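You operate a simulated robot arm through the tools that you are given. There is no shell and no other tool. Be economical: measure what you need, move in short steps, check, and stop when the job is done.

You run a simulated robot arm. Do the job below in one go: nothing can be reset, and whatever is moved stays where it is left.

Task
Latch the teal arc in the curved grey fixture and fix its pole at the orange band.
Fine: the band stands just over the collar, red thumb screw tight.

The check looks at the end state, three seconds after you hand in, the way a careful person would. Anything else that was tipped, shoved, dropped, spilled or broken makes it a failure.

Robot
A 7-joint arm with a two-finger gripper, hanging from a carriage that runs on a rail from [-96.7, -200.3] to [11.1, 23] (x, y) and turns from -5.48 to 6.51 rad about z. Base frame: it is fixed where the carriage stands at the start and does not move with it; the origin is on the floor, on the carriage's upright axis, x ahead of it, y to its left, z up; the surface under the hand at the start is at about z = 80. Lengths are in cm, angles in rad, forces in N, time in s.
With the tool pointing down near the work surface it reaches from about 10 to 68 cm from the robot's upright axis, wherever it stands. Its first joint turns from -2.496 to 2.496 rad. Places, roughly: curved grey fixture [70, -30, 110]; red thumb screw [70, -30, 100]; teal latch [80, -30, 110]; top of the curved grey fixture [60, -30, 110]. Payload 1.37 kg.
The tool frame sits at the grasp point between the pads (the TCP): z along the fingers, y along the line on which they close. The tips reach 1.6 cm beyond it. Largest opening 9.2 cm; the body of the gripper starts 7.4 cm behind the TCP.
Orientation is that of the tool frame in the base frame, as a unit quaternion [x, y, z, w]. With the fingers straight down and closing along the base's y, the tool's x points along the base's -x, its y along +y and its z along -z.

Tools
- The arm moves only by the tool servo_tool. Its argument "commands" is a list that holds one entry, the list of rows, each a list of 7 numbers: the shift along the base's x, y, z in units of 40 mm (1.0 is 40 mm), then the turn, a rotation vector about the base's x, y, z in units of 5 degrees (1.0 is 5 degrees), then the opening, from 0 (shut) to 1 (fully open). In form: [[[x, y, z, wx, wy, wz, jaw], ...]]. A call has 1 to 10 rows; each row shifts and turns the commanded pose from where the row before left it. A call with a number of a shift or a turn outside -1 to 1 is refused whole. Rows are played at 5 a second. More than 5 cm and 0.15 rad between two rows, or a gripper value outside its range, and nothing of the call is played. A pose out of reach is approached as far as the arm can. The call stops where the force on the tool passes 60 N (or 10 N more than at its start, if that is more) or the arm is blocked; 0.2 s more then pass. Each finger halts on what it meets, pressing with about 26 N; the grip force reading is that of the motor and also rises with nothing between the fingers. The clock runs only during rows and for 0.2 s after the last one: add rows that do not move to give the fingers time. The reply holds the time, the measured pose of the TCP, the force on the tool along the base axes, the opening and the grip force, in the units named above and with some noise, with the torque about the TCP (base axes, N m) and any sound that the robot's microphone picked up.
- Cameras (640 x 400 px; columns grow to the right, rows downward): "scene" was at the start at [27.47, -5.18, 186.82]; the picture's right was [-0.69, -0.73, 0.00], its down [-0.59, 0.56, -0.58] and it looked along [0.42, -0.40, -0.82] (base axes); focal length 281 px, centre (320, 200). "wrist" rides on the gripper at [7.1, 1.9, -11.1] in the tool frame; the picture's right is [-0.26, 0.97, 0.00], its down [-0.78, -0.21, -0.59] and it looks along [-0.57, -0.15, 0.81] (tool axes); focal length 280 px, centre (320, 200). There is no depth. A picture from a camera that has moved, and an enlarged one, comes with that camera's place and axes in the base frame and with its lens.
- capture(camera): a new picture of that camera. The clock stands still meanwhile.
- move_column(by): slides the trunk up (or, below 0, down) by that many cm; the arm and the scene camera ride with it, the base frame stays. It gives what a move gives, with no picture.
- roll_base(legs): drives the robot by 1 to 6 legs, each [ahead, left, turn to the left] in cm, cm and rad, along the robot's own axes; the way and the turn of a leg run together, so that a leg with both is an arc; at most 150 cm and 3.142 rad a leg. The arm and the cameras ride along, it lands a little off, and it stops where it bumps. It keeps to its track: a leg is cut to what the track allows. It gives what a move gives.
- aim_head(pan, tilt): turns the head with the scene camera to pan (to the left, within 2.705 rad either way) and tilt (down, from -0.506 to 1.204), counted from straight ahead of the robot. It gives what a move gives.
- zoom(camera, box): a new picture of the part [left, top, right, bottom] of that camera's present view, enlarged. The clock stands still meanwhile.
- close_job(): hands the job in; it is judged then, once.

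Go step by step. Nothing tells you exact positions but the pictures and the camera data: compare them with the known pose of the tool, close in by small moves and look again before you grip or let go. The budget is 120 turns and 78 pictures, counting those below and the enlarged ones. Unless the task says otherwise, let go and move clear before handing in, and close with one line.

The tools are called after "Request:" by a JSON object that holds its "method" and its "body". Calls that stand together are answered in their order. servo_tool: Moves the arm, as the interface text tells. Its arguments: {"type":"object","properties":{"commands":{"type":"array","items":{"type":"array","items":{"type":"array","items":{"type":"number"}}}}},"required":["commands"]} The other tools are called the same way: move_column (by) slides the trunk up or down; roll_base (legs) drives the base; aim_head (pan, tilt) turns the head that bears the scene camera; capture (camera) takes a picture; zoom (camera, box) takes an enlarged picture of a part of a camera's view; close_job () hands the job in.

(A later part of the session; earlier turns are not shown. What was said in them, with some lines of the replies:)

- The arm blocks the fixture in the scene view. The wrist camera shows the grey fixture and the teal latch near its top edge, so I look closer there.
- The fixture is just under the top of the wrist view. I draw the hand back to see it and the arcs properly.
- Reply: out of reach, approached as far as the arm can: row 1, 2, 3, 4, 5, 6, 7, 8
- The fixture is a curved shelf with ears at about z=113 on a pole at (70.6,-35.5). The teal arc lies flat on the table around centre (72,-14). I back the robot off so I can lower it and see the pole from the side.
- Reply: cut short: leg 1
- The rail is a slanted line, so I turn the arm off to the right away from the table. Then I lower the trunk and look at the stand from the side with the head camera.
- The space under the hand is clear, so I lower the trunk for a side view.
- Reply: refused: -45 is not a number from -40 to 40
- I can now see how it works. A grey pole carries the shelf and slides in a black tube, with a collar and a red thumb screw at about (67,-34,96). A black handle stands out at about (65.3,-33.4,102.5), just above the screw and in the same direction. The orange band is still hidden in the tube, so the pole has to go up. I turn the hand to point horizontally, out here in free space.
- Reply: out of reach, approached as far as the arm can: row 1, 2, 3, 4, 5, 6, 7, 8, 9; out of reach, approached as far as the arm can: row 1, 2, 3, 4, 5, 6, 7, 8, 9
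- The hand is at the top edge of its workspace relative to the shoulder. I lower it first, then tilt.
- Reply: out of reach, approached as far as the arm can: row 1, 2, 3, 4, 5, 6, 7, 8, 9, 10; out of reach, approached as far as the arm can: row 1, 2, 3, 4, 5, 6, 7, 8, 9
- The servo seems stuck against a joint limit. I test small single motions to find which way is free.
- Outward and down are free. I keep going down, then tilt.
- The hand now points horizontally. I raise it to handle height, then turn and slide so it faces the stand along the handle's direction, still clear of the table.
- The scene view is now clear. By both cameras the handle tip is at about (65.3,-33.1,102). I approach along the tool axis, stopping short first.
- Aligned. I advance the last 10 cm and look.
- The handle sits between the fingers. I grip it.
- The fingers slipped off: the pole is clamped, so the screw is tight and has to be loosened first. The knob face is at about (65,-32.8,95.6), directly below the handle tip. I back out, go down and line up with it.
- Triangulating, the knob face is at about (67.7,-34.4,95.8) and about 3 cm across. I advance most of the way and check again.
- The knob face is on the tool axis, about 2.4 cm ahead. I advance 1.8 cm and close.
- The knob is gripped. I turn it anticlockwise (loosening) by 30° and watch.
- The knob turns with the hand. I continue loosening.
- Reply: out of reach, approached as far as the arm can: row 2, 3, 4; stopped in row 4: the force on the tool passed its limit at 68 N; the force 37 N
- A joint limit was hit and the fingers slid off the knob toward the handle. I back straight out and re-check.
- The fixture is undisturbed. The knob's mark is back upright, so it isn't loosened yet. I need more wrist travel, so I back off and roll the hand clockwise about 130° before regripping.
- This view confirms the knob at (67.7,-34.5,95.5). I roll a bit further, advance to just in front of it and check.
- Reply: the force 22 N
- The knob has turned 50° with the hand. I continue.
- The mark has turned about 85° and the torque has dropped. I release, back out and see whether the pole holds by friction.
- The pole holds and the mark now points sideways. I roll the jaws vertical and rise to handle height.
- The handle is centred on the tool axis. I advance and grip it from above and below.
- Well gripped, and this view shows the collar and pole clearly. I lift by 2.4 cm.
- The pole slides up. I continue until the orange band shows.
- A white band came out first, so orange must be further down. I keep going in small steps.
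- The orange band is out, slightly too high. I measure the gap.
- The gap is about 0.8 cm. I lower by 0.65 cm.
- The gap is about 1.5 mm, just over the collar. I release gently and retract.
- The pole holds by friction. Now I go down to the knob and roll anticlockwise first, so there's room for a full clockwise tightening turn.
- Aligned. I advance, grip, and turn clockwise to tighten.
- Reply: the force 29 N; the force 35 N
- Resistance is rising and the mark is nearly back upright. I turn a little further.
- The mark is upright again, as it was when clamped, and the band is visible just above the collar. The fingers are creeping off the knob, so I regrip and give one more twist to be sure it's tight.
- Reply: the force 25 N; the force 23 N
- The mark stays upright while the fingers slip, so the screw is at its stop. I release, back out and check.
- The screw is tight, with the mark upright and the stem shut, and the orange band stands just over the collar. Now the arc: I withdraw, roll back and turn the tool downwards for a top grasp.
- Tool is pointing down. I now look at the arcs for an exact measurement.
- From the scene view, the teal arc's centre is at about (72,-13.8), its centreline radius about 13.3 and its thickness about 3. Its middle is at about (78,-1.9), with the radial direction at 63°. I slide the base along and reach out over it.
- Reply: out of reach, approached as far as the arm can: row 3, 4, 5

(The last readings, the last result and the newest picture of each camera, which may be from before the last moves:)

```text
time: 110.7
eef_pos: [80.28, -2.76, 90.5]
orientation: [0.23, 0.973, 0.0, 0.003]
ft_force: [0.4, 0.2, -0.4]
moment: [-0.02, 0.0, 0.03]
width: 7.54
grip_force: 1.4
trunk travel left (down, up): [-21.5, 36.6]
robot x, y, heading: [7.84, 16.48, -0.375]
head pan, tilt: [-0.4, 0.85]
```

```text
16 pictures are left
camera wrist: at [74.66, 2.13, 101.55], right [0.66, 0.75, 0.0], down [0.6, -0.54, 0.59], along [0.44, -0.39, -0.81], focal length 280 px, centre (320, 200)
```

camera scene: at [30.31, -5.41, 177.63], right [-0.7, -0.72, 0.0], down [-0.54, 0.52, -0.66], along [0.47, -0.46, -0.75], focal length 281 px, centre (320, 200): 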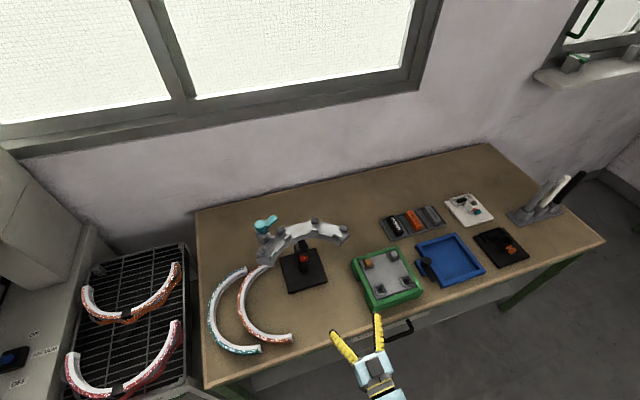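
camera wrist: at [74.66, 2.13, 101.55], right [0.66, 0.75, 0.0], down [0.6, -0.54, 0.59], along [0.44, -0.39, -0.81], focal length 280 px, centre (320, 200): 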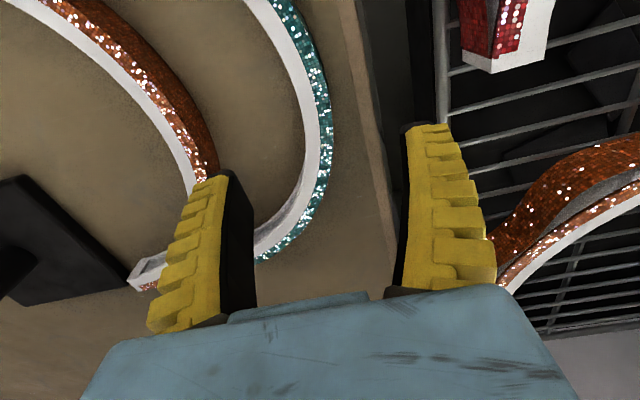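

At this height I see the teal arc about 1.9 cm thick, and the grasp point is at about (78.9,-1.8). I go over it and lower partway with open fingers.

Request:
{"method": "servo_tool", "body": {"commands": [[[-0.35, 0.25, -0.2, 0, 0, 0, 0.8], [0, 0, -0.4, 0, 0, 0, 0.8], [0, 0, -0.5, 0, 0, 0, 0.8], [0, 0, -0.5, 0, 0, 0, 0.8]]]}}

Request:
{"method": "capture", "body": {"camera": "wrist"}}

```text
time: 111.7
eef_pos: [78.92, -1.79, 84.09]
orientation: [0.23, 0.973, 0.0, 0.002]
ft_force: [0.2, 0.7, -0.4]
moment: [0.03, -0.01, -0.03]
width: 7.51
grip_force: 1.2
trunk travel left (down, up): [-21.5, 36.6]
robot x, y, heading: [8.07, 16.27, -0.373]
head pan, tilt: [-0.4, 0.85]
```

```text
15 pictures are left
camera wrist: at [73.39, 3.23, 95.05], right [0.67, 0.75, 0.0], down [0.6, -0.54, 0.59], along [0.44, -0.39, -0.81], focal length 280 px, centre (320, 200)
```

wrist: 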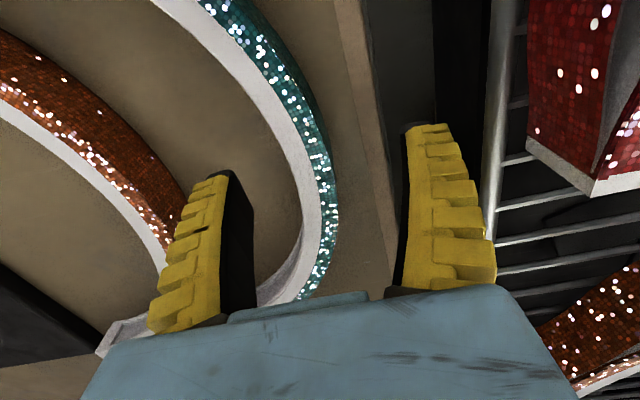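

Centred. I lower another 1.6 cm and close.

Request:
{"method": "servo_tool", "body": {"commands": [[[0, 0, -0.15, 0, 0, 0, 0.8], [0, 0, -0.15, 0, 0, 0, 0.8], [0, 0, -0.1, 0, 0, 0, 0.8]]]}}

Request:
{"method": "servo_tool", "body": {"commands": [[[0, 0, 0, 0, 0, 0, 0.5], [0, 0, 0, 0, 0, 0, 0.3], [0, 0, 0, 0, 0, 0, 0], [0, 0, 0, 0, 0, 0, 0]]]}}

Request:
{"method": "servo_tool", "body": {"commands": [[[0, 0, 0.2, 0, 0, 0, 0], [0, 0, 0.3, 0, 0, 0, 0], [0, 0, 0.5, 0, 0, 0, 0]]]}}

Request:
{"method": "capture", "body": {"camera": "wrist"}}

```text
time: 112.5
eef_pos: [78.93, -1.88, 82.31]
orientation: [0.23, 0.973, -0.001, 0.001]
ft_force: [0.4, -1.5, 0.8]
moment: [-0.01, 0.01, 0.0]
width: 7.54
grip_force: 0.8
trunk travel left (down, up): [-21.5, 36.6]
robot x, y, heading: [7.95, 16.37, -0.369]
head pan, tilt: [-0.4, 0.85]
```

```text
time: 113.5
eef_pos: [78.96, -1.87, 82.46]
orientation: [0.231, 0.973, 0.0, 0.002]
ft_force: [-5.5, 1.6, 14.1]
moment: [0.07, 0.11, -0.04]
width: 1.57
grip_force: 26.3
trunk travel left (down, up): [-21.5, 36.6]
robot x, y, heading: [7.71, 16.59, -0.369]
head pan, tilt: [-0.4, 0.85]
```

```text
time: 114.2
eef_pos: [78.93, -1.88, 86.23]
orientation: [0.231, 0.973, 0.0, 0.0]
ft_force: [-0.1, -0.4, -1.1]
moment: [0.09, -0.02, -0.03]
width: 1.14
grip_force: 25.5
trunk travel left (down, up): [-21.5, 36.6]
robot x, y, heading: [7.73, 16.33, -0.372]
head pan, tilt: [-0.4, 0.85]
```

```text
14 pictures are left
camera wrist: at [73.18, 3.03, 97.31], right [0.67, 0.75, 0.0], down [0.6, -0.54, 0.59], along [0.44, -0.39, -0.81], focal length 280 px, centre (320, 200)
```

wrist: 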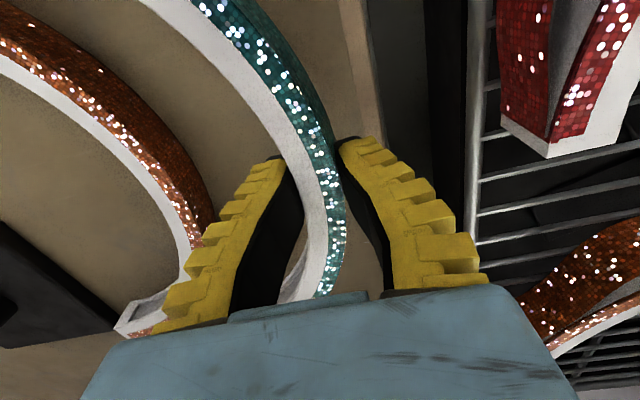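

It appears to be held. I lift further and verify with the scene camera.

Request:
{"method": "servo_tool", "body": {"commands": [[[0, 0, 0.5, 0, 0, 0, 0], [0, 0, 0.5, 0, 0, 0, 0], [0, 0, 0.5, 0, 0, 0, 0]]]}}

Request:
{"method": "capture", "body": {"camera": "scene"}}

```text
time: 115.0
eef_pos: [78.88, -1.81, 92.33]
orientation: [0.231, 0.973, 0.0, 0.002]
ft_force: [0.7, -1.1, -1.9]
moment: [0.08, -0.06, 0.01]
width: 1.17
grip_force: 25.7
trunk travel left (down, up): [-21.5, 36.6]
robot x, y, heading: [7.98, 16.68, -0.374]
head pan, tilt: [-0.4, 0.85]
```

```text
13 pictures are left
camera scene: at [34.34, 2.93, 156.63], right [-0.7, -0.72, 0.0], down [-0.54, 0.52, -0.66], along [0.47, -0.46, -0.75], focal length 281 px, centre (320, 200)
```

scene: 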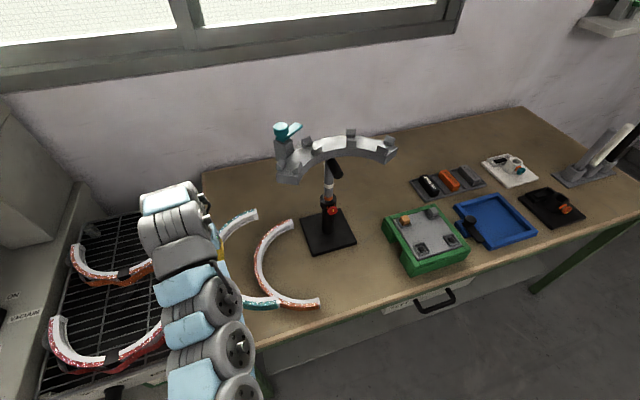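

The arc is off the table. Before moving it I measure the raised fixture.

Request:
{"method": "zoom", "body": {"camera": "scene", "box": [260, 110, 420, 210]}}

```text
4.00 times, centred on (340, 160) of scene
camera zoom: at [34.34, 2.93, 156.63], right [-0.7, -0.72, 0.0], down [-0.54, 0.52, -0.66], along [0.47, -0.46, -0.75], focal length 1122 px, centre (240, 360)
```

zoom: 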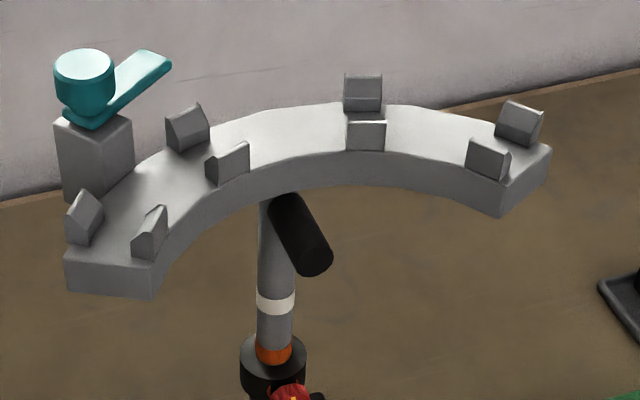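

Fixture geometry, with the shelf top at z≈116: centre (58.7,-30.2), mid direction -25.6°, channel radius about 13.6. The latch top is at about z=125. I raise the column, then extend and lift so the arc clears the latch.

Request:
{"method": "move_column", "body": {"by": 36}}

Request:
{"method": "servo_tool", "body": {"commands": [[[0.35, -0.09, 0, 0, 0, 0, 0], [0.35, -0.09, 0, 0, 0, 0, 0], [0.35, -0.09, 0, 0, 0, 0, 0], [0.35, -0.09, 0, 0, 0, 0, 0], [0, 0, 0.3, 0, 0, 0, 0], [0, 0, 0.3, 0, 0, 0, 0], [0, 0, 0.3, 0, 0, 0, 0], [0, 0, 0.3, 0, 0, 0, 0]]]}}

```text
time: 118.5
eef_pos: [78.85, -1.71, 128.27]
orientation: [0.23, 0.973, 0.0, 0.002]
ft_force: [0.0, 0.0, -2.1]
moment: [0.05, -0.04, -0.01]
width: 1.16
grip_force: 26.2
trunk travel left (down, up): [-57.5, 0.6]
robot x, y, heading: [7.89, 16.66, -0.374]
head pan, tilt: [-0.4, 0.85]
```

```text
time: 120.3
eef_pos: [84.29, -3.28, 133.03]
orientation: [0.23, 0.973, 0.0, 0.0]
ft_force: [-1.3, -1.0, -1.7]
moment: [0.09, -0.06, 0.02]
width: 1.14
grip_force: 25.7
trunk travel left (down, up): [-57.5, 0.6]
robot x, y, heading: [8.11, 16.68, -0.372]
head pan, tilt: [-0.4, 0.85]
```

High enough. I slide the base along the rail and then yaw the arc round by -89°.

Request:
{"method": "roll_base", "body": {"legs": [[-1.56, -19.9, 0]]}}

Request:
{"method": "servo_tool", "body": {"commands": [[[0, -0.15, 0, 0, 0, -1, 0], [0, -0.15, 0, 0, 0, -1, 0], [0, -0.15, 0, 0, 0, -1, 0], [0, -0.15, 0, 0, 0, -1, 0], [0, -0.15, 0, 0, 0, -1, 0], [0, -0.15, 0, 0, 0, -1, 0], [0, -0.15, 0, 0, 0, -1, 0], [0, -0.15, 0, 0, 0, -1, 0], [0, -0.15, 0, 0, 0, -1, 0]]]}}

Request:
{"method": "servo_tool", "body": {"commands": [[[-0.06, -0.2, 0, 0, 0, -1, 0], [-0.06, -0.2, 0, 0, 0, -1, 0], [-0.06, -0.2, 0, 0, 0, -1, 0], [-0.06, -0.2, 0, 0, 0, -1, 0], [-0.06, -0.2, 0, 0, 0, -1, 0], [-0.06, -0.2, 0, 0, 0, -1, 0], [-0.06, -0.2, 0, 0, 0, -1, 0], [-0.06, -0.2, 0, 0, 0, -1, 0], [-0.06, -0.2, 0, 0, 0, -0.74, 0]]]}}

Request:
{"method": "capture", "body": {"camera": "wrist"}}

```text
time: 122.0
eef_pos: [75.65, -21.33, 132.91]
orientation: [0.231, 0.973, -0.001, 0.001]
ft_force: [1.3, -0.2, -2.0]
moment: [0.07, -0.07, 0.0]
width: 1.16
grip_force: 26.4
trunk travel left (down, up): [-57.5, 0.6]
robot x, y, heading: [-1.04, -1.6, -0.379]
head pan, tilt: [-0.4, 0.85]
```

```text
time: 124.0
eef_pos: [75.66, -26.82, 133.02]
orientation: [0.586, 0.81, 0.0, 0.002]
ft_force: [-1.0, 0.0, -2.2]
moment: [0.02, -0.1, -0.01]
width: 1.15
grip_force: 26.3
trunk travel left (down, up): [-57.5, 0.6]
robot x, y, heading: [-0.33, -1.17, -0.376]
head pan, tilt: [-0.4, 0.85]
```

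```text
time: 126.0
eef_pos: [73.45, -33.87, 132.91]
orientation: [0.845, 0.534, -0.001, 0.001]
ft_force: [0.0, 0.3, -1.7]
moment: [-0.05, -0.1, -0.04]
width: 1.16
grip_force: 25.6
trunk travel left (down, up): [-57.5, 0.6]
robot x, y, heading: [-0.61, -1.26, -0.372]
head pan, tilt: [-0.4, 0.85]
```

```text
11 pictures are left
camera wrist: at [78.1, -28.28, 144.06], right [0.76, -0.65, 0.0], down [-0.53, -0.61, 0.59], along [-0.39, -0.45, -0.81], focal length 280 px, centre (320, 200)
```

wrist: 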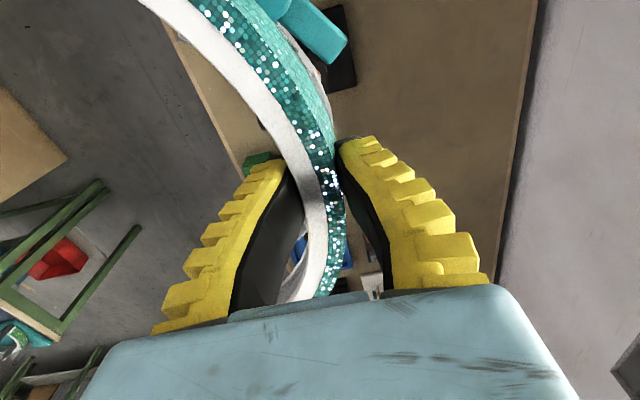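

The arc is oriented. I move over the placement point (70.6,-36.8) and check from the scene camera.

Request:
{"method": "servo_tool", "body": {"commands": [[[-0.36, -0.37, 0, 0, 0, 0, 0], [-0.35, -0.36, 0, 0, 0, 0, 0], [0, 0, 0, 0, 0, 0, 0]]]}}

Request:
{"method": "move_column", "body": {"by": -7}}

Request:
{"method": "capture", "body": {"camera": "scene"}}

```text
time: 126.8
eef_pos: [70.61, -36.88, 133.03]
orientation: [0.845, 0.535, -0.001, 0.001]
ft_force: [0.5, -0.3, -1.7]
moment: [-0.05, -0.08, -0.01]
width: 1.15
grip_force: 25.8
trunk travel left (down, up): [-57.5, 0.6]
robot x, y, heading: [-0.66, -1.55, -0.376]
head pan, tilt: [-0.4, 0.85]
```

```text
time: 127.8
eef_pos: [70.68, -36.83, 126.16]
orientation: [0.845, 0.534, -0.002, 0.001]
ft_force: [0.4, 0.6, -2.8]
moment: [-0.06, -0.05, 0.0]
width: 1.16
grip_force: 26.0
trunk travel left (down, up): [-50.5, 7.6]
robot x, y, heading: [-0.62, -1.6, -0.372]
head pan, tilt: [-0.4, 0.85]
```

```text
10 pictures are left
camera scene: at [25.6, -15.16, 185.63], right [-0.7, -0.72, 0.0], down [-0.54, 0.53, -0.66], along [0.47, -0.46, -0.75], focal length 281 px, centre (320, 200)
```

scene: 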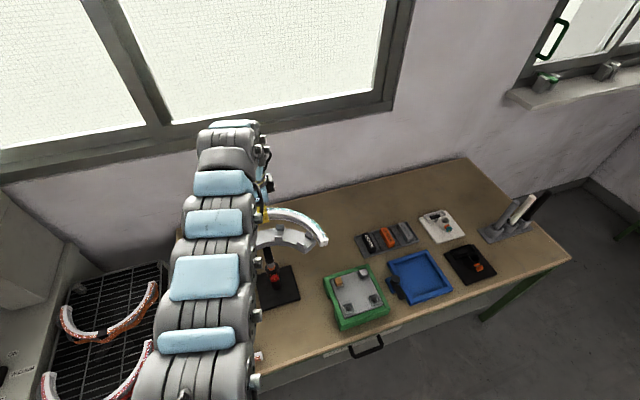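

Request:
{"method": "zoom", "body": {"camera": "scene", "box": [235, 195, 345, 264]}}

Request:
{"method": "capture", "body": {"camera": "wrist"}}

```text
5.80 times, centred on (290, 230) of scene
camera zoom: at [25.6, -15.16, 185.63], right [-0.7, -0.72, 0.0], down [-0.54, 0.53, -0.66], along [0.47, -0.46, -0.75], focal length 1627 px, centre (494, 29)
```

zoom: 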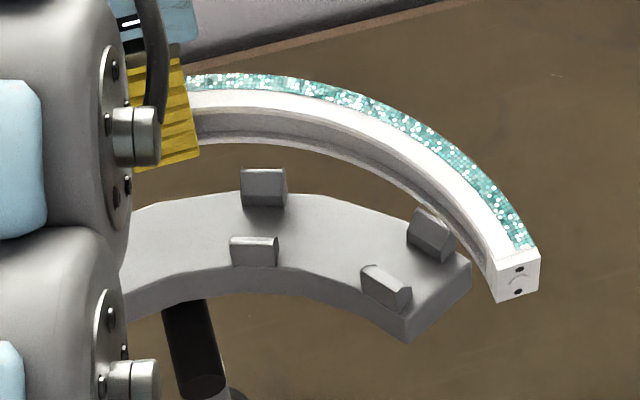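

```text
8 pictures are left
camera wrist: at [75.3, -31.15, 137.09], right [0.76, -0.65, 0.0], down [-0.52, -0.61, 0.59], along [-0.38, -0.45, -0.81], focal length 280 px, centre (320, 200)
```

wrist: 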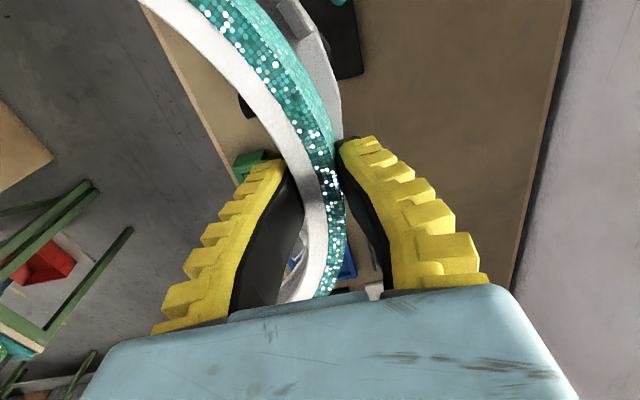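

The arc end comes out at (52.7,-42.8), against a target of (52.8,-42.5). That's very close. I lower to just above the ears and re-check.

Request:
{"method": "move_column", "body": {"by": -4.5}}

Request:
{"method": "zoom", "body": {"camera": "scene", "box": [235, 175, 345, 244]}}

```text
time: 128.7
eef_pos: [70.58, -36.92, 121.55]
orientation: [0.845, 0.534, -0.002, 0.001]
ft_force: [1.2, 0.3, -1.2]
moment: [-0.05, -0.07, 0.01]
width: 1.17
grip_force: 25.8
trunk travel left (down, up): [-46.0, 12.1]
robot x, y, heading: [-0.66, -1.61, -0.376]
head pan, tilt: [-0.4, 0.85]
```

```text
5.80 times, centred on (290, 210) of scene
camera zoom: at [25.6, -15.16, 181.12], right [-0.7, -0.72, 0.0], down [-0.54, 0.53, -0.66], along [0.47, -0.46, -0.75], focal length 1627 px, centre (494, 145)
```

zoom: 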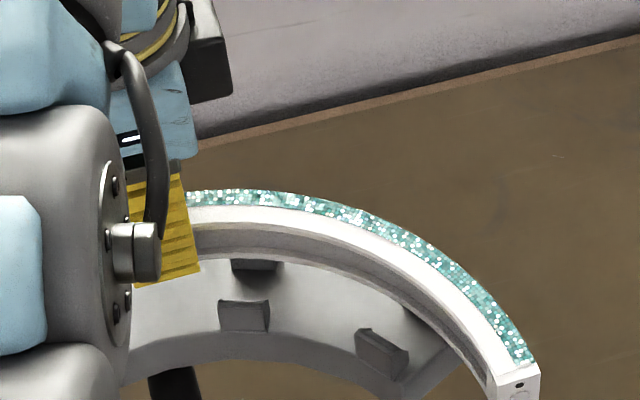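

The arc seems about 0.4 cm too far toward -y, so I correct that. Then I descend in small steps, watching the force: early contact would mean it's sitting on the ears.

Request:
{"method": "servo_tool", "body": {"commands": [[[0, 0.1, 0, 0, 0, 0, 0], [0, 0, 0, 0, 0, 0, 0]]]}}

Request:
{"method": "servo_tool", "body": {"commands": [[[0, 0, -0.1, 0, 0, 0, 0], [0, 0, -0.1, 0, 0, 0, 0], [0, 0, -0.1, 0, 0, 0, 0], [0, 0, -0.1, 0, 0, 0, 0]]]}}

Request:
{"method": "servo_tool", "body": {"commands": [[[0, 0, -0.1, 0, 0, 0, 0], [0, 0, -0.1, 0, 0, 0, 0]]]}}

```text
time: 129.3
eef_pos: [70.79, -36.47, 121.55]
orientation: [0.845, 0.534, -0.002, 0.001]
ft_force: [0.3, 0.2, -1.2]
moment: [-0.03, -0.07, -0.01]
width: 1.15
grip_force: 26.5
trunk travel left (down, up): [-46.0, 12.1]
robot x, y, heading: [-0.38, -1.45, -0.374]
head pan, tilt: [-0.4, 0.85]
```

```text
time: 130.3
eef_pos: [70.69, -36.46, 120.01]
orientation: [0.844, 0.536, -0.001, 0.001]
ft_force: [-8.0, 5.7, 18.1]
moment: [0.08, 0.09, 0.05]
width: 1.79
grip_force: 25.4
trunk travel left (down, up): [-46.0, 12.1]
robot x, y, heading: [-0.77, -1.54, -0.372]
head pan, tilt: [-0.4, 0.85]
```

```text
time: 130.9
eef_pos: [70.57, -36.4, 119.22]
orientation: [0.845, 0.534, -0.001, 0.001]
ft_force: [-11.2, 5.7, 20.3]
moment: [0.25, 0.03, 0.04]
width: 2.47
grip_force: 26.0
trunk travel left (down, up): [-46.0, 12.1]
robot x, y, heading: [-0.63, -1.31, -0.371]
head pan, tilt: [-0.4, 0.85]
```

Contact came at z≈120, with a reaction pointing inward. I take a look.

Request:
{"method": "zoom", "body": {"camera": "scene", "box": [235, 175, 345, 244]}}

```text
5.80 times, centred on (290, 210) of scene
camera zoom: at [25.61, -15.16, 181.14], right [-0.7, -0.72, 0.0], down [-0.54, 0.53, -0.66], along [0.47, -0.46, -0.75], focal length 1627 px, centre (494, 145)
```

zoom: 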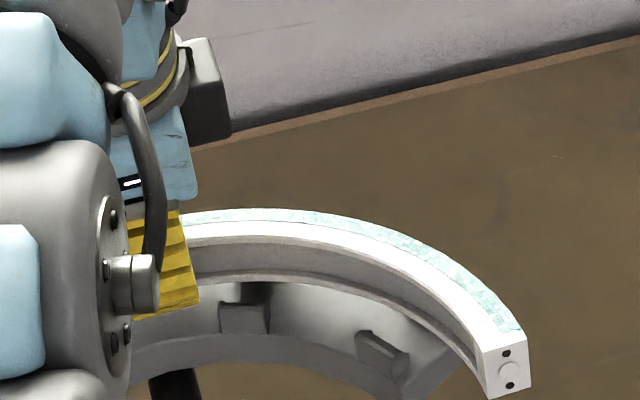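

The arc is riding on the slope of the outer ears (C and D), so it has to come inward. I lift slightly, shift inward and lower again.

Request:
{"method": "servo_tool", "body": {"commands": [[[0, 0, 0.2, 0, 0, 0, 0], [-0.06, 0.06, 0.05, 0, 0, 0, 0], [-0.06, 0.06, 0, 0, 0, 0, 0], [0, 0, 0, 0, 0, 0, 0]]]}}

Request:
{"method": "servo_tool", "body": {"commands": [[[0, 0, -0.1, 0, 0, 0, 0], [0, 0, -0.1, 0, 0, 0, 0]]]}}

Request:
{"method": "servo_tool", "body": {"commands": [[[0, 0, -0.1, 0, 0, 0, 0], [0, 0, -0.1, 0, 0, 0, 0]]]}}

```text
time: 131.9
eef_pos: [70.04, -35.83, 120.14]
orientation: [0.845, 0.535, -0.001, 0.0]
ft_force: [0.0, 0.5, -1.3]
moment: [-0.05, -0.04, 0.02]
width: 1.21
grip_force: 26.6
trunk travel left (down, up): [-46.0, 12.1]
robot x, y, heading: [-1.05, -1.31, -0.364]
head pan, tilt: [-0.4, 0.85]
```

```text
time: 132.5
eef_pos: [70.03, -35.8, 119.27]
orientation: [0.845, 0.535, -0.002, 0.001]
ft_force: [0.2, 0.7, -1.0]
moment: [0.15, -0.05, 0.06]
width: 1.16
grip_force: 25.7
trunk travel left (down, up): [-46.0, 12.1]
robot x, y, heading: [-0.96, -1.32, -0.373]
head pan, tilt: [-0.4, 0.85]
```

```text
time: 133.1
eef_pos: [70.27, -35.79, 118.57]
orientation: [0.845, 0.535, -0.001, 0.001]
ft_force: [-0.1, -1.5, 2.0]
moment: [0.5, -0.08, 0.0]
width: 1.34
grip_force: 25.6
trunk travel left (down, up): [-46.0, 12.1]
robot x, y, heading: [-0.75, -1.48, -0.374]
head pan, tilt: [-0.4, 0.85]
```

It went down to z=118.6 with almost no force. I check the seating.

Request:
{"method": "zoom", "body": {"camera": "scene", "box": [235, 175, 345, 244]}}

```text
5.80 times, centred on (290, 210) of scene
camera zoom: at [25.61, -15.17, 181.14], right [-0.7, -0.72, 0.0], down [-0.54, 0.53, -0.66], along [0.47, -0.46, -0.75], focal length 1627 px, centre (494, 145)
```

zoom: 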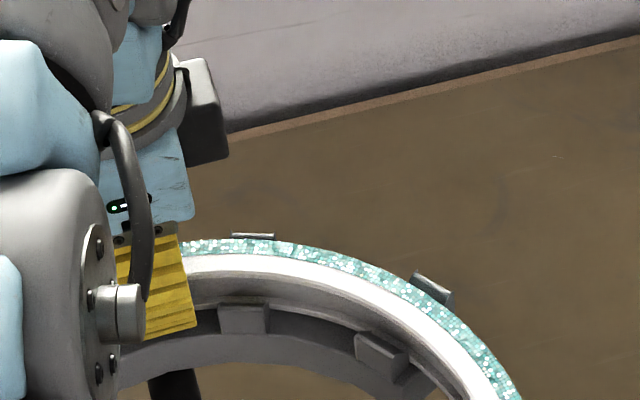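

The arc now lies between inner and outer ears. I ease down a touch, release, and rise straight up.

Request:
{"method": "servo_tool", "body": {"commands": [[[0, 0, -0.08, 0, 0, 0, 0], [0, 0, 0, 0, 0, 0, 0]]]}}

Request:
{"method": "servo_tool", "body": {"commands": [[[0, 0, 0, 0, 0, 0, 0.25], [0, 0, 0, 0, 0, 0, 0.4], [0, 0, 0, 0, 0, 0, 0.5], [0, 0, 0, 0, 0, 0, 0.5]]]}}

Request:
{"method": "servo_tool", "body": {"commands": [[[0, 0, 0.3, 0, 0, 0, 0.5], [0, 0, 0.5, 0, 0, 0, 0.5], [0, 0, 0.6, 0, 0, 0, 0.5], [0, 0, 0.6, 0, 0, 0, 0.5]]]}}

```text
time: 133.7
eef_pos: [70.42, -35.83, 118.18]
orientation: [0.845, 0.535, -0.001, 0.001]
ft_force: [-2.8, 3.1, 15.5]
moment: [0.04, 0.03, 0.01]
width: 1.71
grip_force: 26.6
trunk travel left (down, up): [-46.0, 12.1]
robot x, y, heading: [-0.64, -1.09, -0.374]
head pan, tilt: [-0.4, 0.85]
```

```text
time: 134.7
eef_pos: [70.26, -35.89, 118.22]
orientation: [0.845, 0.534, -0.002, 0.001]
ft_force: [1.6, -0.2, -0.3]
moment: [-0.01, 0.01, 0.0]
width: 4.9
grip_force: 2.1
trunk travel left (down, up): [-46.0, 12.1]
robot x, y, heading: [-0.65, -1.33, -0.372]
head pan, tilt: [-0.4, 0.85]
```

```text
time: 135.7
eef_pos: [70.04, -35.84, 126.31]
orientation: [0.845, 0.534, -0.002, 0.001]
ft_force: [-0.1, 0.0, -0.7]
moment: [0.01, -0.02, -0.03]
width: 4.91
grip_force: 1.7
trunk travel left (down, up): [-46.0, 12.1]
robot x, y, heading: [-0.89, -1.23, -0.373]
head pan, tilt: [-0.4, 0.85]
```

The arc is seated. Next is the latch: its pivot is at about (74.1,-25.3) and the lever points to about (76.5,-31), at z≈121.5. I straddle the lever with the open fingers and swing it inward over the arc, so first I go above it.

Request:
{"method": "servo_tool", "body": {"commands": [[[0, 0, 0.35, 0, 0, 1, 0.5], [0.24, 0.26, 0.35, 0, 0, 1, 0.5], [0.24, 0.26, 0, 0, 0, 1, 0.5], [0.24, 0.26, 0, 0, 0, 1, 0.5], [0.24, 0.26, 0, 0, 0, 1, 0.5], [0.24, 0.26, 0, 0, 0, 1, 0.5], [0.24, 0.26, 0, 0, 0, 0, 0.5]]]}}

Request:
{"method": "capture", "body": {"camera": "wrist"}}

```text
time: 137.3
eef_pos: [76.04, -29.63, 129.15]
orientation: [0.677, 0.736, -0.002, 0.003]
ft_force: [0.4, -0.9, -0.4]
moment: [-0.01, 0.0, 0.0]
width: 4.9
grip_force: 2.5
trunk travel left (down, up): [-46.0, 12.1]
robot x, y, heading: [-0.76, -1.47, -0.374]
head pan, tilt: [-0.4, 0.85]
```

```text
4 pictures are left
camera wrist: at [77.23, -22.42, 140.19], right [0.98, -0.18, 0.0], down [-0.15, -0.79, 0.59], along [-0.11, -0.58, -0.81], focal length 280 px, centre (320, 200)
```

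wrist: 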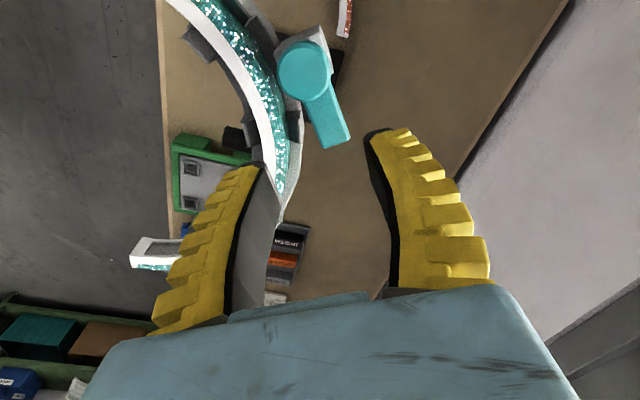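

The lever lies between the fingers, with the knob centre at about (75.8,-25.2) and the tip at about (76.6,-30.5). I widen the gap and descend around it.

Request:
{"method": "servo_tool", "body": {"commands": [[[-0.13, 0.1, 0, 0, 0, 0, 0.75], [0, 0, 0, 0, 0, 0, 0.75], [0, 0, -0.4, 0, 0, 0, 0.75], [0, 0, -0.4, 0, 0, 0, 0.75], [0, 0, -0.45, 0, 0, 0, 0.75], [0, 0, -0.45, 0, 0, 0, 0.75]]]}}

Request:
{"method": "servo_tool", "body": {"commands": [[[-0.18, 0, 0, 0, 0, -0.5, 0.75], [-0.18, -0.02, 0, 0, 0, -0.5, 0.75], [-0.15, 0.03, 0, 0, 0, -0.5, 0.75], [-0.15, 0.03, 0, 0, 0, -0.5, 0.75]]]}}

```text
time: 138.7
eef_pos: [75.57, -29.13, 122.17]
orientation: [0.678, 0.735, -0.001, 0.001]
ft_force: [-0.3, 0.1, 0.4]
moment: [0.02, 0.03, 0.0]
width: 7.13
grip_force: 1.2
trunk travel left (down, up): [-46.0, 12.1]
robot x, y, heading: [-0.33, -1.56, -0.373]
head pan, tilt: [-0.4, 0.85]
```

```text
time: 139.7
eef_pos: [72.71, -29.16, 122.13]
orientation: [0.74, 0.673, -0.001, 0.002]
ft_force: [-0.6, 0.0, 0.1]
moment: [0.01, -0.02, 0.02]
width: 7.12
grip_force: 1.9
trunk travel left (down, up): [-46.0, 12.1]
robot x, y, heading: [-0.66, -1.76, -0.373]
head pan, tilt: [-0.4, 0.85]
```

Request:
{"method": "servo_tool", "body": {"commands": [[[-0.16, 0.12, 0, 0, 0, -1, 0.75], [-0.16, 0.12, 0, 0, 0, -1, 0.75]]]}}

Request:
{"method": "zoom", "body": {"camera": "wrist", "box": [160, 0, 480, 200]}}

```text
time: 140.3
eef_pos: [71.48, -28.2, 122.08]
orientation: [0.796, 0.606, 0.0, 0.002]
ft_force: [-0.5, 0.5, 0.3]
moment: [0.03, 0.01, 0.01]
width: 7.11
grip_force: 1.7
trunk travel left (down, up): [-46.0, 12.1]
robot x, y, heading: [-0.73, -1.28, -0.374]
head pan, tilt: [-0.4, 0.85]
```

```text
2.00 times, centred on (320, 100) of wrist
camera zoom: at [75.15, -21.83, 133.23], right [0.86, -0.51, 0.0], down [-0.41, -0.69, 0.59], along [-0.3, -0.51, -0.81], focal length 561 px, centre (320, 400)
```

zoom: 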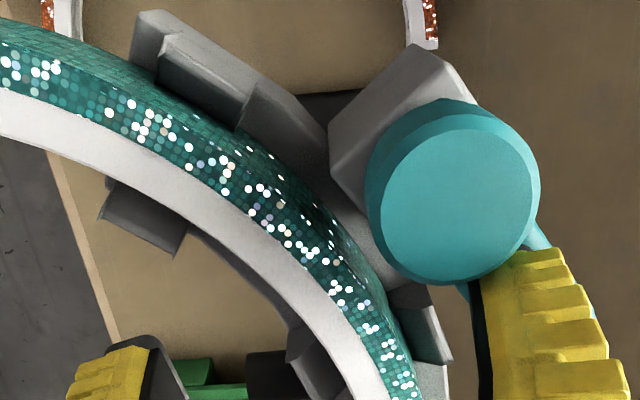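

The finger passed over the lever, so the lever must be lower, at about z=119–120.4. I rise slightly, go back outside it, and come down to z=120.8.

Request:
{"method": "servo_tool", "body": {"commands": [[[0, 0, 0.4, 0, 0, 0, 0.75], [0.3, -0.07, 0.1, 0, 0, 1, 0.75], [0.36, -0.07, 0, 0, 0, 1, 0.75], [0.36, -0.05, 0, 0, 0, 1, 0.75], [0.1, 0, 0, 0, 0, 1, 0.75], [0, 0, -0.4, 0, 0, 0, 0.75], [0, 0, -0.4, 0, 0, 0, 0.75], [0, 0, 0, 0, 0, 0, 0.75]]]}}

Request:
{"method": "servo_tool", "body": {"commands": [[[-0.2, 0, 0, 0, 0, -0.5, 0.75], [-0.2, 0, 0, 0, 0, -0.5, 0.75], [-0.15, 0.03, 0, 0, 0, -0.5, 0.75]]]}}

```text
time: 142.1
eef_pos: [75.88, -28.93, 121.02]
orientation: [0.678, 0.735, -0.001, 0.003]
ft_force: [0.2, 1.2, 1.0]
moment: [0.04, 0.0, -0.04]
width: 7.09
grip_force: 1.3
trunk travel left (down, up): [-46.0, 12.1]
robot x, y, heading: [-1.07, -1.2, -0.376]
head pan, tilt: [-0.4, 0.85]
```

```text
time: 142.9
eef_pos: [73.83, -28.83, 121.02]
orientation: [0.725, 0.689, -0.001, 0.003]
ft_force: [0.6, 0.8, 0.3]
moment: [0.0, -0.04, 0.04]
width: 7.19
grip_force: 2.3
trunk travel left (down, up): [-46.0, 12.1]
robot x, y, heading: [-0.8, -1.68, -0.371]
head pan, tilt: [-0.4, 0.85]
```

Request:
{"method": "servo_tool", "body": {"commands": [[[-0.15, 0, 0, 0, 0, 0, 0.75], [-0.15, 0, 0, 0, 0, 0, 0.75]]]}}

Request:
{"method": "servo_tool", "body": {"commands": [[[-0.12, 0.08, 0, 0, 0, -0.7, 0.75], [-0.12, 0.08, 0, 0, 0, -0.7, 0.75]]]}}

```text
time: 143.5
eef_pos: [72.48, -28.79, 121.11]
orientation: [0.725, 0.689, -0.003, 0.001]
ft_force: [1.8, -0.5, 0.1]
moment: [-0.03, 0.03, -0.07]
width: 7.22
grip_force: 2.1
trunk travel left (down, up): [-46.0, 12.1]
robot x, y, heading: [-0.91, -1.56, -0.376]
head pan, tilt: [-0.4, 0.85]
```

```text
time: 144.1
eef_pos: [71.64, -28.35, 120.95]
orientation: [0.766, 0.643, -0.002, 0.002]
ft_force: [1.6, -6.7, -1.4]
moment: [0.03, 0.03, -0.29]
width: 7.3
grip_force: 2.7
trunk travel left (down, up): [-46.0, 12.1]
robot x, y, heading: [-0.67, -1.29, -0.374]
head pan, tilt: [-0.4, 0.85]
```

There is contact on the lever now. I follow its arc in small steps.

Request:
{"method": "servo_tool", "body": {"commands": [[[-0.1, 0.08, 0, 0, 0, -1, 0.75], [-0.1, 0.08, 0, 0, 0, -1, 0.75]]]}}

Request:
{"method": "zoom", "body": {"camera": "wrist", "box": [160, 0, 480, 200]}}

```text
time: 144.7
eef_pos: [70.78, -27.51, 120.92]
orientation: [0.819, 0.574, -0.002, 0.0]
ft_force: [0.5, -2.6, 0.6]
moment: [-0.03, -0.04, -0.07]
width: 7.23
grip_force: 2.6
trunk travel left (down, up): [-46.0, 12.1]
robot x, y, heading: [-0.75, -1.38, -0.374]
head pan, tilt: [-0.4, 0.85]
```

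```text
2.00 times, centred on (320, 100) of wrist
camera zoom: at [74.95, -21.44, 132.02], right [0.82, -0.57, 0.0], down [-0.46, -0.66, 0.59], along [-0.34, -0.48, -0.81], focal length 561 px, centre (320, 400)
```

zoom: 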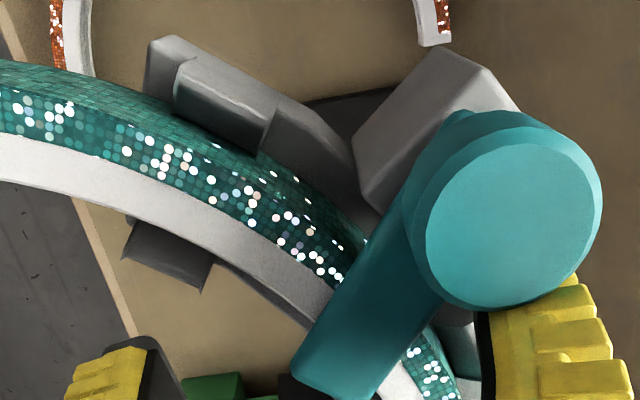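

The lever has swung round and now lies radially across the arc. I follow through gently to make sure it's fully home.

Request:
{"method": "servo_tool", "body": {"commands": [[[-0.06, 0.13, 0, 0, 0, -1, 0.75], [-0.06, 0.13, 0, 0, 0, -1, 0.75]]]}}

Request:
{"method": "servo_tool", "body": {"commands": [[[-0.06, 0.13, 0, 0, 0, -1, 0.75], [-0.06, 0.13, 0, 0, 0, -1, 0.75]]]}}

```text
time: 145.3
eef_pos: [70.49, -26.52, 121.07]
orientation: [0.866, 0.5, 0.0, 0.002]
ft_force: [1.1, -1.5, 0.9]
moment: [-0.01, -0.03, -0.09]
width: 7.22
grip_force: 2.4
trunk travel left (down, up): [-46.0, 12.1]
robot x, y, heading: [-0.79, -1.63, -0.371]
head pan, tilt: [-0.4, 0.85]
```

```text
time: 145.9
eef_pos: [69.94, -25.51, 121.1]
orientation: [0.906, 0.423, -0.002, 0.002]
ft_force: [4.6, -6.1, 3.0]
moment: [-0.12, -0.14, -0.21]
width: 7.74
grip_force: 7.3
trunk travel left (down, up): [-46.0, 12.1]
robot x, y, heading: [-0.77, -1.5, -0.371]
head pan, tilt: [-0.4, 0.85]
```

The lever now resists firmly, so it's at its stop. I back off a little, rise clear, and check.

Request:
{"method": "servo_tool", "body": {"commands": [[[0.05, -0.1, 0, 0, 0, 0, 0.75], [0, 0, 0.4, 0, 0, 0, 0.75], [0, 0, 0.6, 0, 0, 0, 0.75], [0, 0, 0.6, 0, 0, 0, 0.75], [0, 0, 0.6, 0, 0, 0, 0.75], [0, 0, 0.5, 0, 0, 0, 0.75]]]}}

Request:
{"method": "move_column", "body": {"by": 11}}

Request:
{"method": "roll_base", "body": {"legs": [[0, 0, 0.5]]}}

Request:
{"method": "aim_head", "body": {"pan": -0.75, "tilt": 0.9}}

```text
time: 147.3
eef_pos: [69.86, -25.77, 131.96]
orientation: [0.906, 0.423, -0.002, 0.001]
ft_force: [0.8, 0.2, 0.7]
moment: [0.03, -0.02, 0.02]
width: 7.11
grip_force: 1.3
trunk travel left (down, up): [-46.0, 12.1]
robot x, y, heading: [-0.85, -1.55, -0.375]
head pan, tilt: [-0.4, 0.85]
```

```text
time: 148.7
eef_pos: [69.96, -25.75, 142.9]
orientation: [0.906, 0.424, -0.001, 0.001]
ft_force: [-0.1, 0.4, 0.0]
moment: [0.0, 0.01, -0.03]
width: 7.1
grip_force: 1.5
trunk travel left (down, up): [-57.0, 1.1]
robot x, y, heading: [-0.74, -1.34, -0.374]
head pan, tilt: [-0.4, 0.85]
```

```text
time: 150.6
eef_pos: [72.81, 12.47, 142.8]
orientation: [0.767, 0.642, -0.001, 0.001]
ft_force: [0.6, 0.5, 0.0]
moment: [-0.05, 0.02, -0.02]
width: 7.09
grip_force: 1.7
trunk travel left (down, up): [-57.0, 1.1]
robot x, y, heading: [-1.03, -1.36, 0.142]
head pan, tilt: [-0.4, 0.85]
```

```text
time: 151.4
eef_pos: [72.77, 12.4, 142.71]
orientation: [0.767, 0.642, -0.002, 0.001]
ft_force: [0.0, 0.4, 0.4]
moment: [0.03, 0.02, -0.01]
width: 7.1
grip_force: 1.4
trunk travel left (down, up): [-57.0, 1.1]
robot x, y, heading: [-0.51, -1.52, 0.144]
head pan, tilt: [-0.75, 0.901]
```

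Request:
{"method": "zoom", "body": {"camera": "scene", "box": [220, 120, 444, 260]}}

```text
2.86 times, centred on (332, 190) of scene
camera zoom: at [27.51, -2.76, 191.74], right [-0.57, -0.82, 0.0], down [-0.64, 0.45, -0.62], along [0.51, -0.35, -0.78], focal length 802 px, centre (286, 229)
```

zoom: 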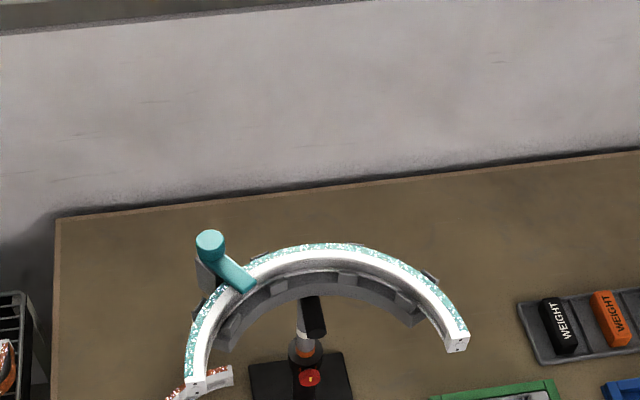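

It looks right: arc in the fixture, lever across it, band just above the collar. I use the last picture for a close check.

Request:
{"method": "zoom", "body": {"camera": "scene", "box": [276, 192, 396, 267]}}

```text
5.33 times, centred on (336, 230) of scene
camera zoom: at [27.51, -2.76, 191.74], right [-0.57, -0.82, 0.0], down [-0.64, 0.45, -0.62], along [0.51, -0.35, -0.78], focal length 1497 px, centre (235, 43)
```

zoom: 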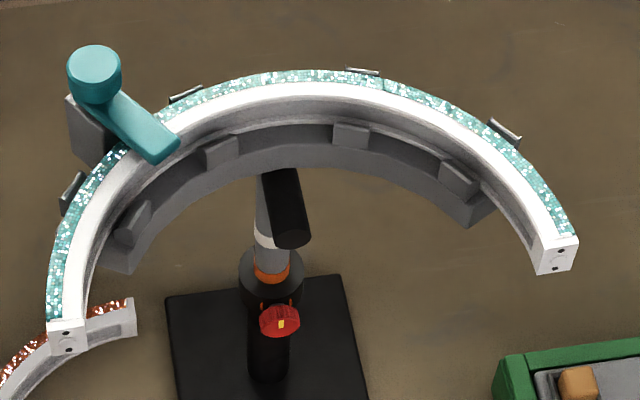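

The arc sits between all four pairs of ears with the lever across it. The orange band is just over the collar, the screw mark is upright and the hand is clear, so I hand in.

Request:
{"method": "close_job", "body": {}}

```text
The job is handed in.
```

The teal arc is latched in the grey fixture, and its pole is fixed with the orange band about 2 mm above the collar and the red thumb screw turned to its stop.
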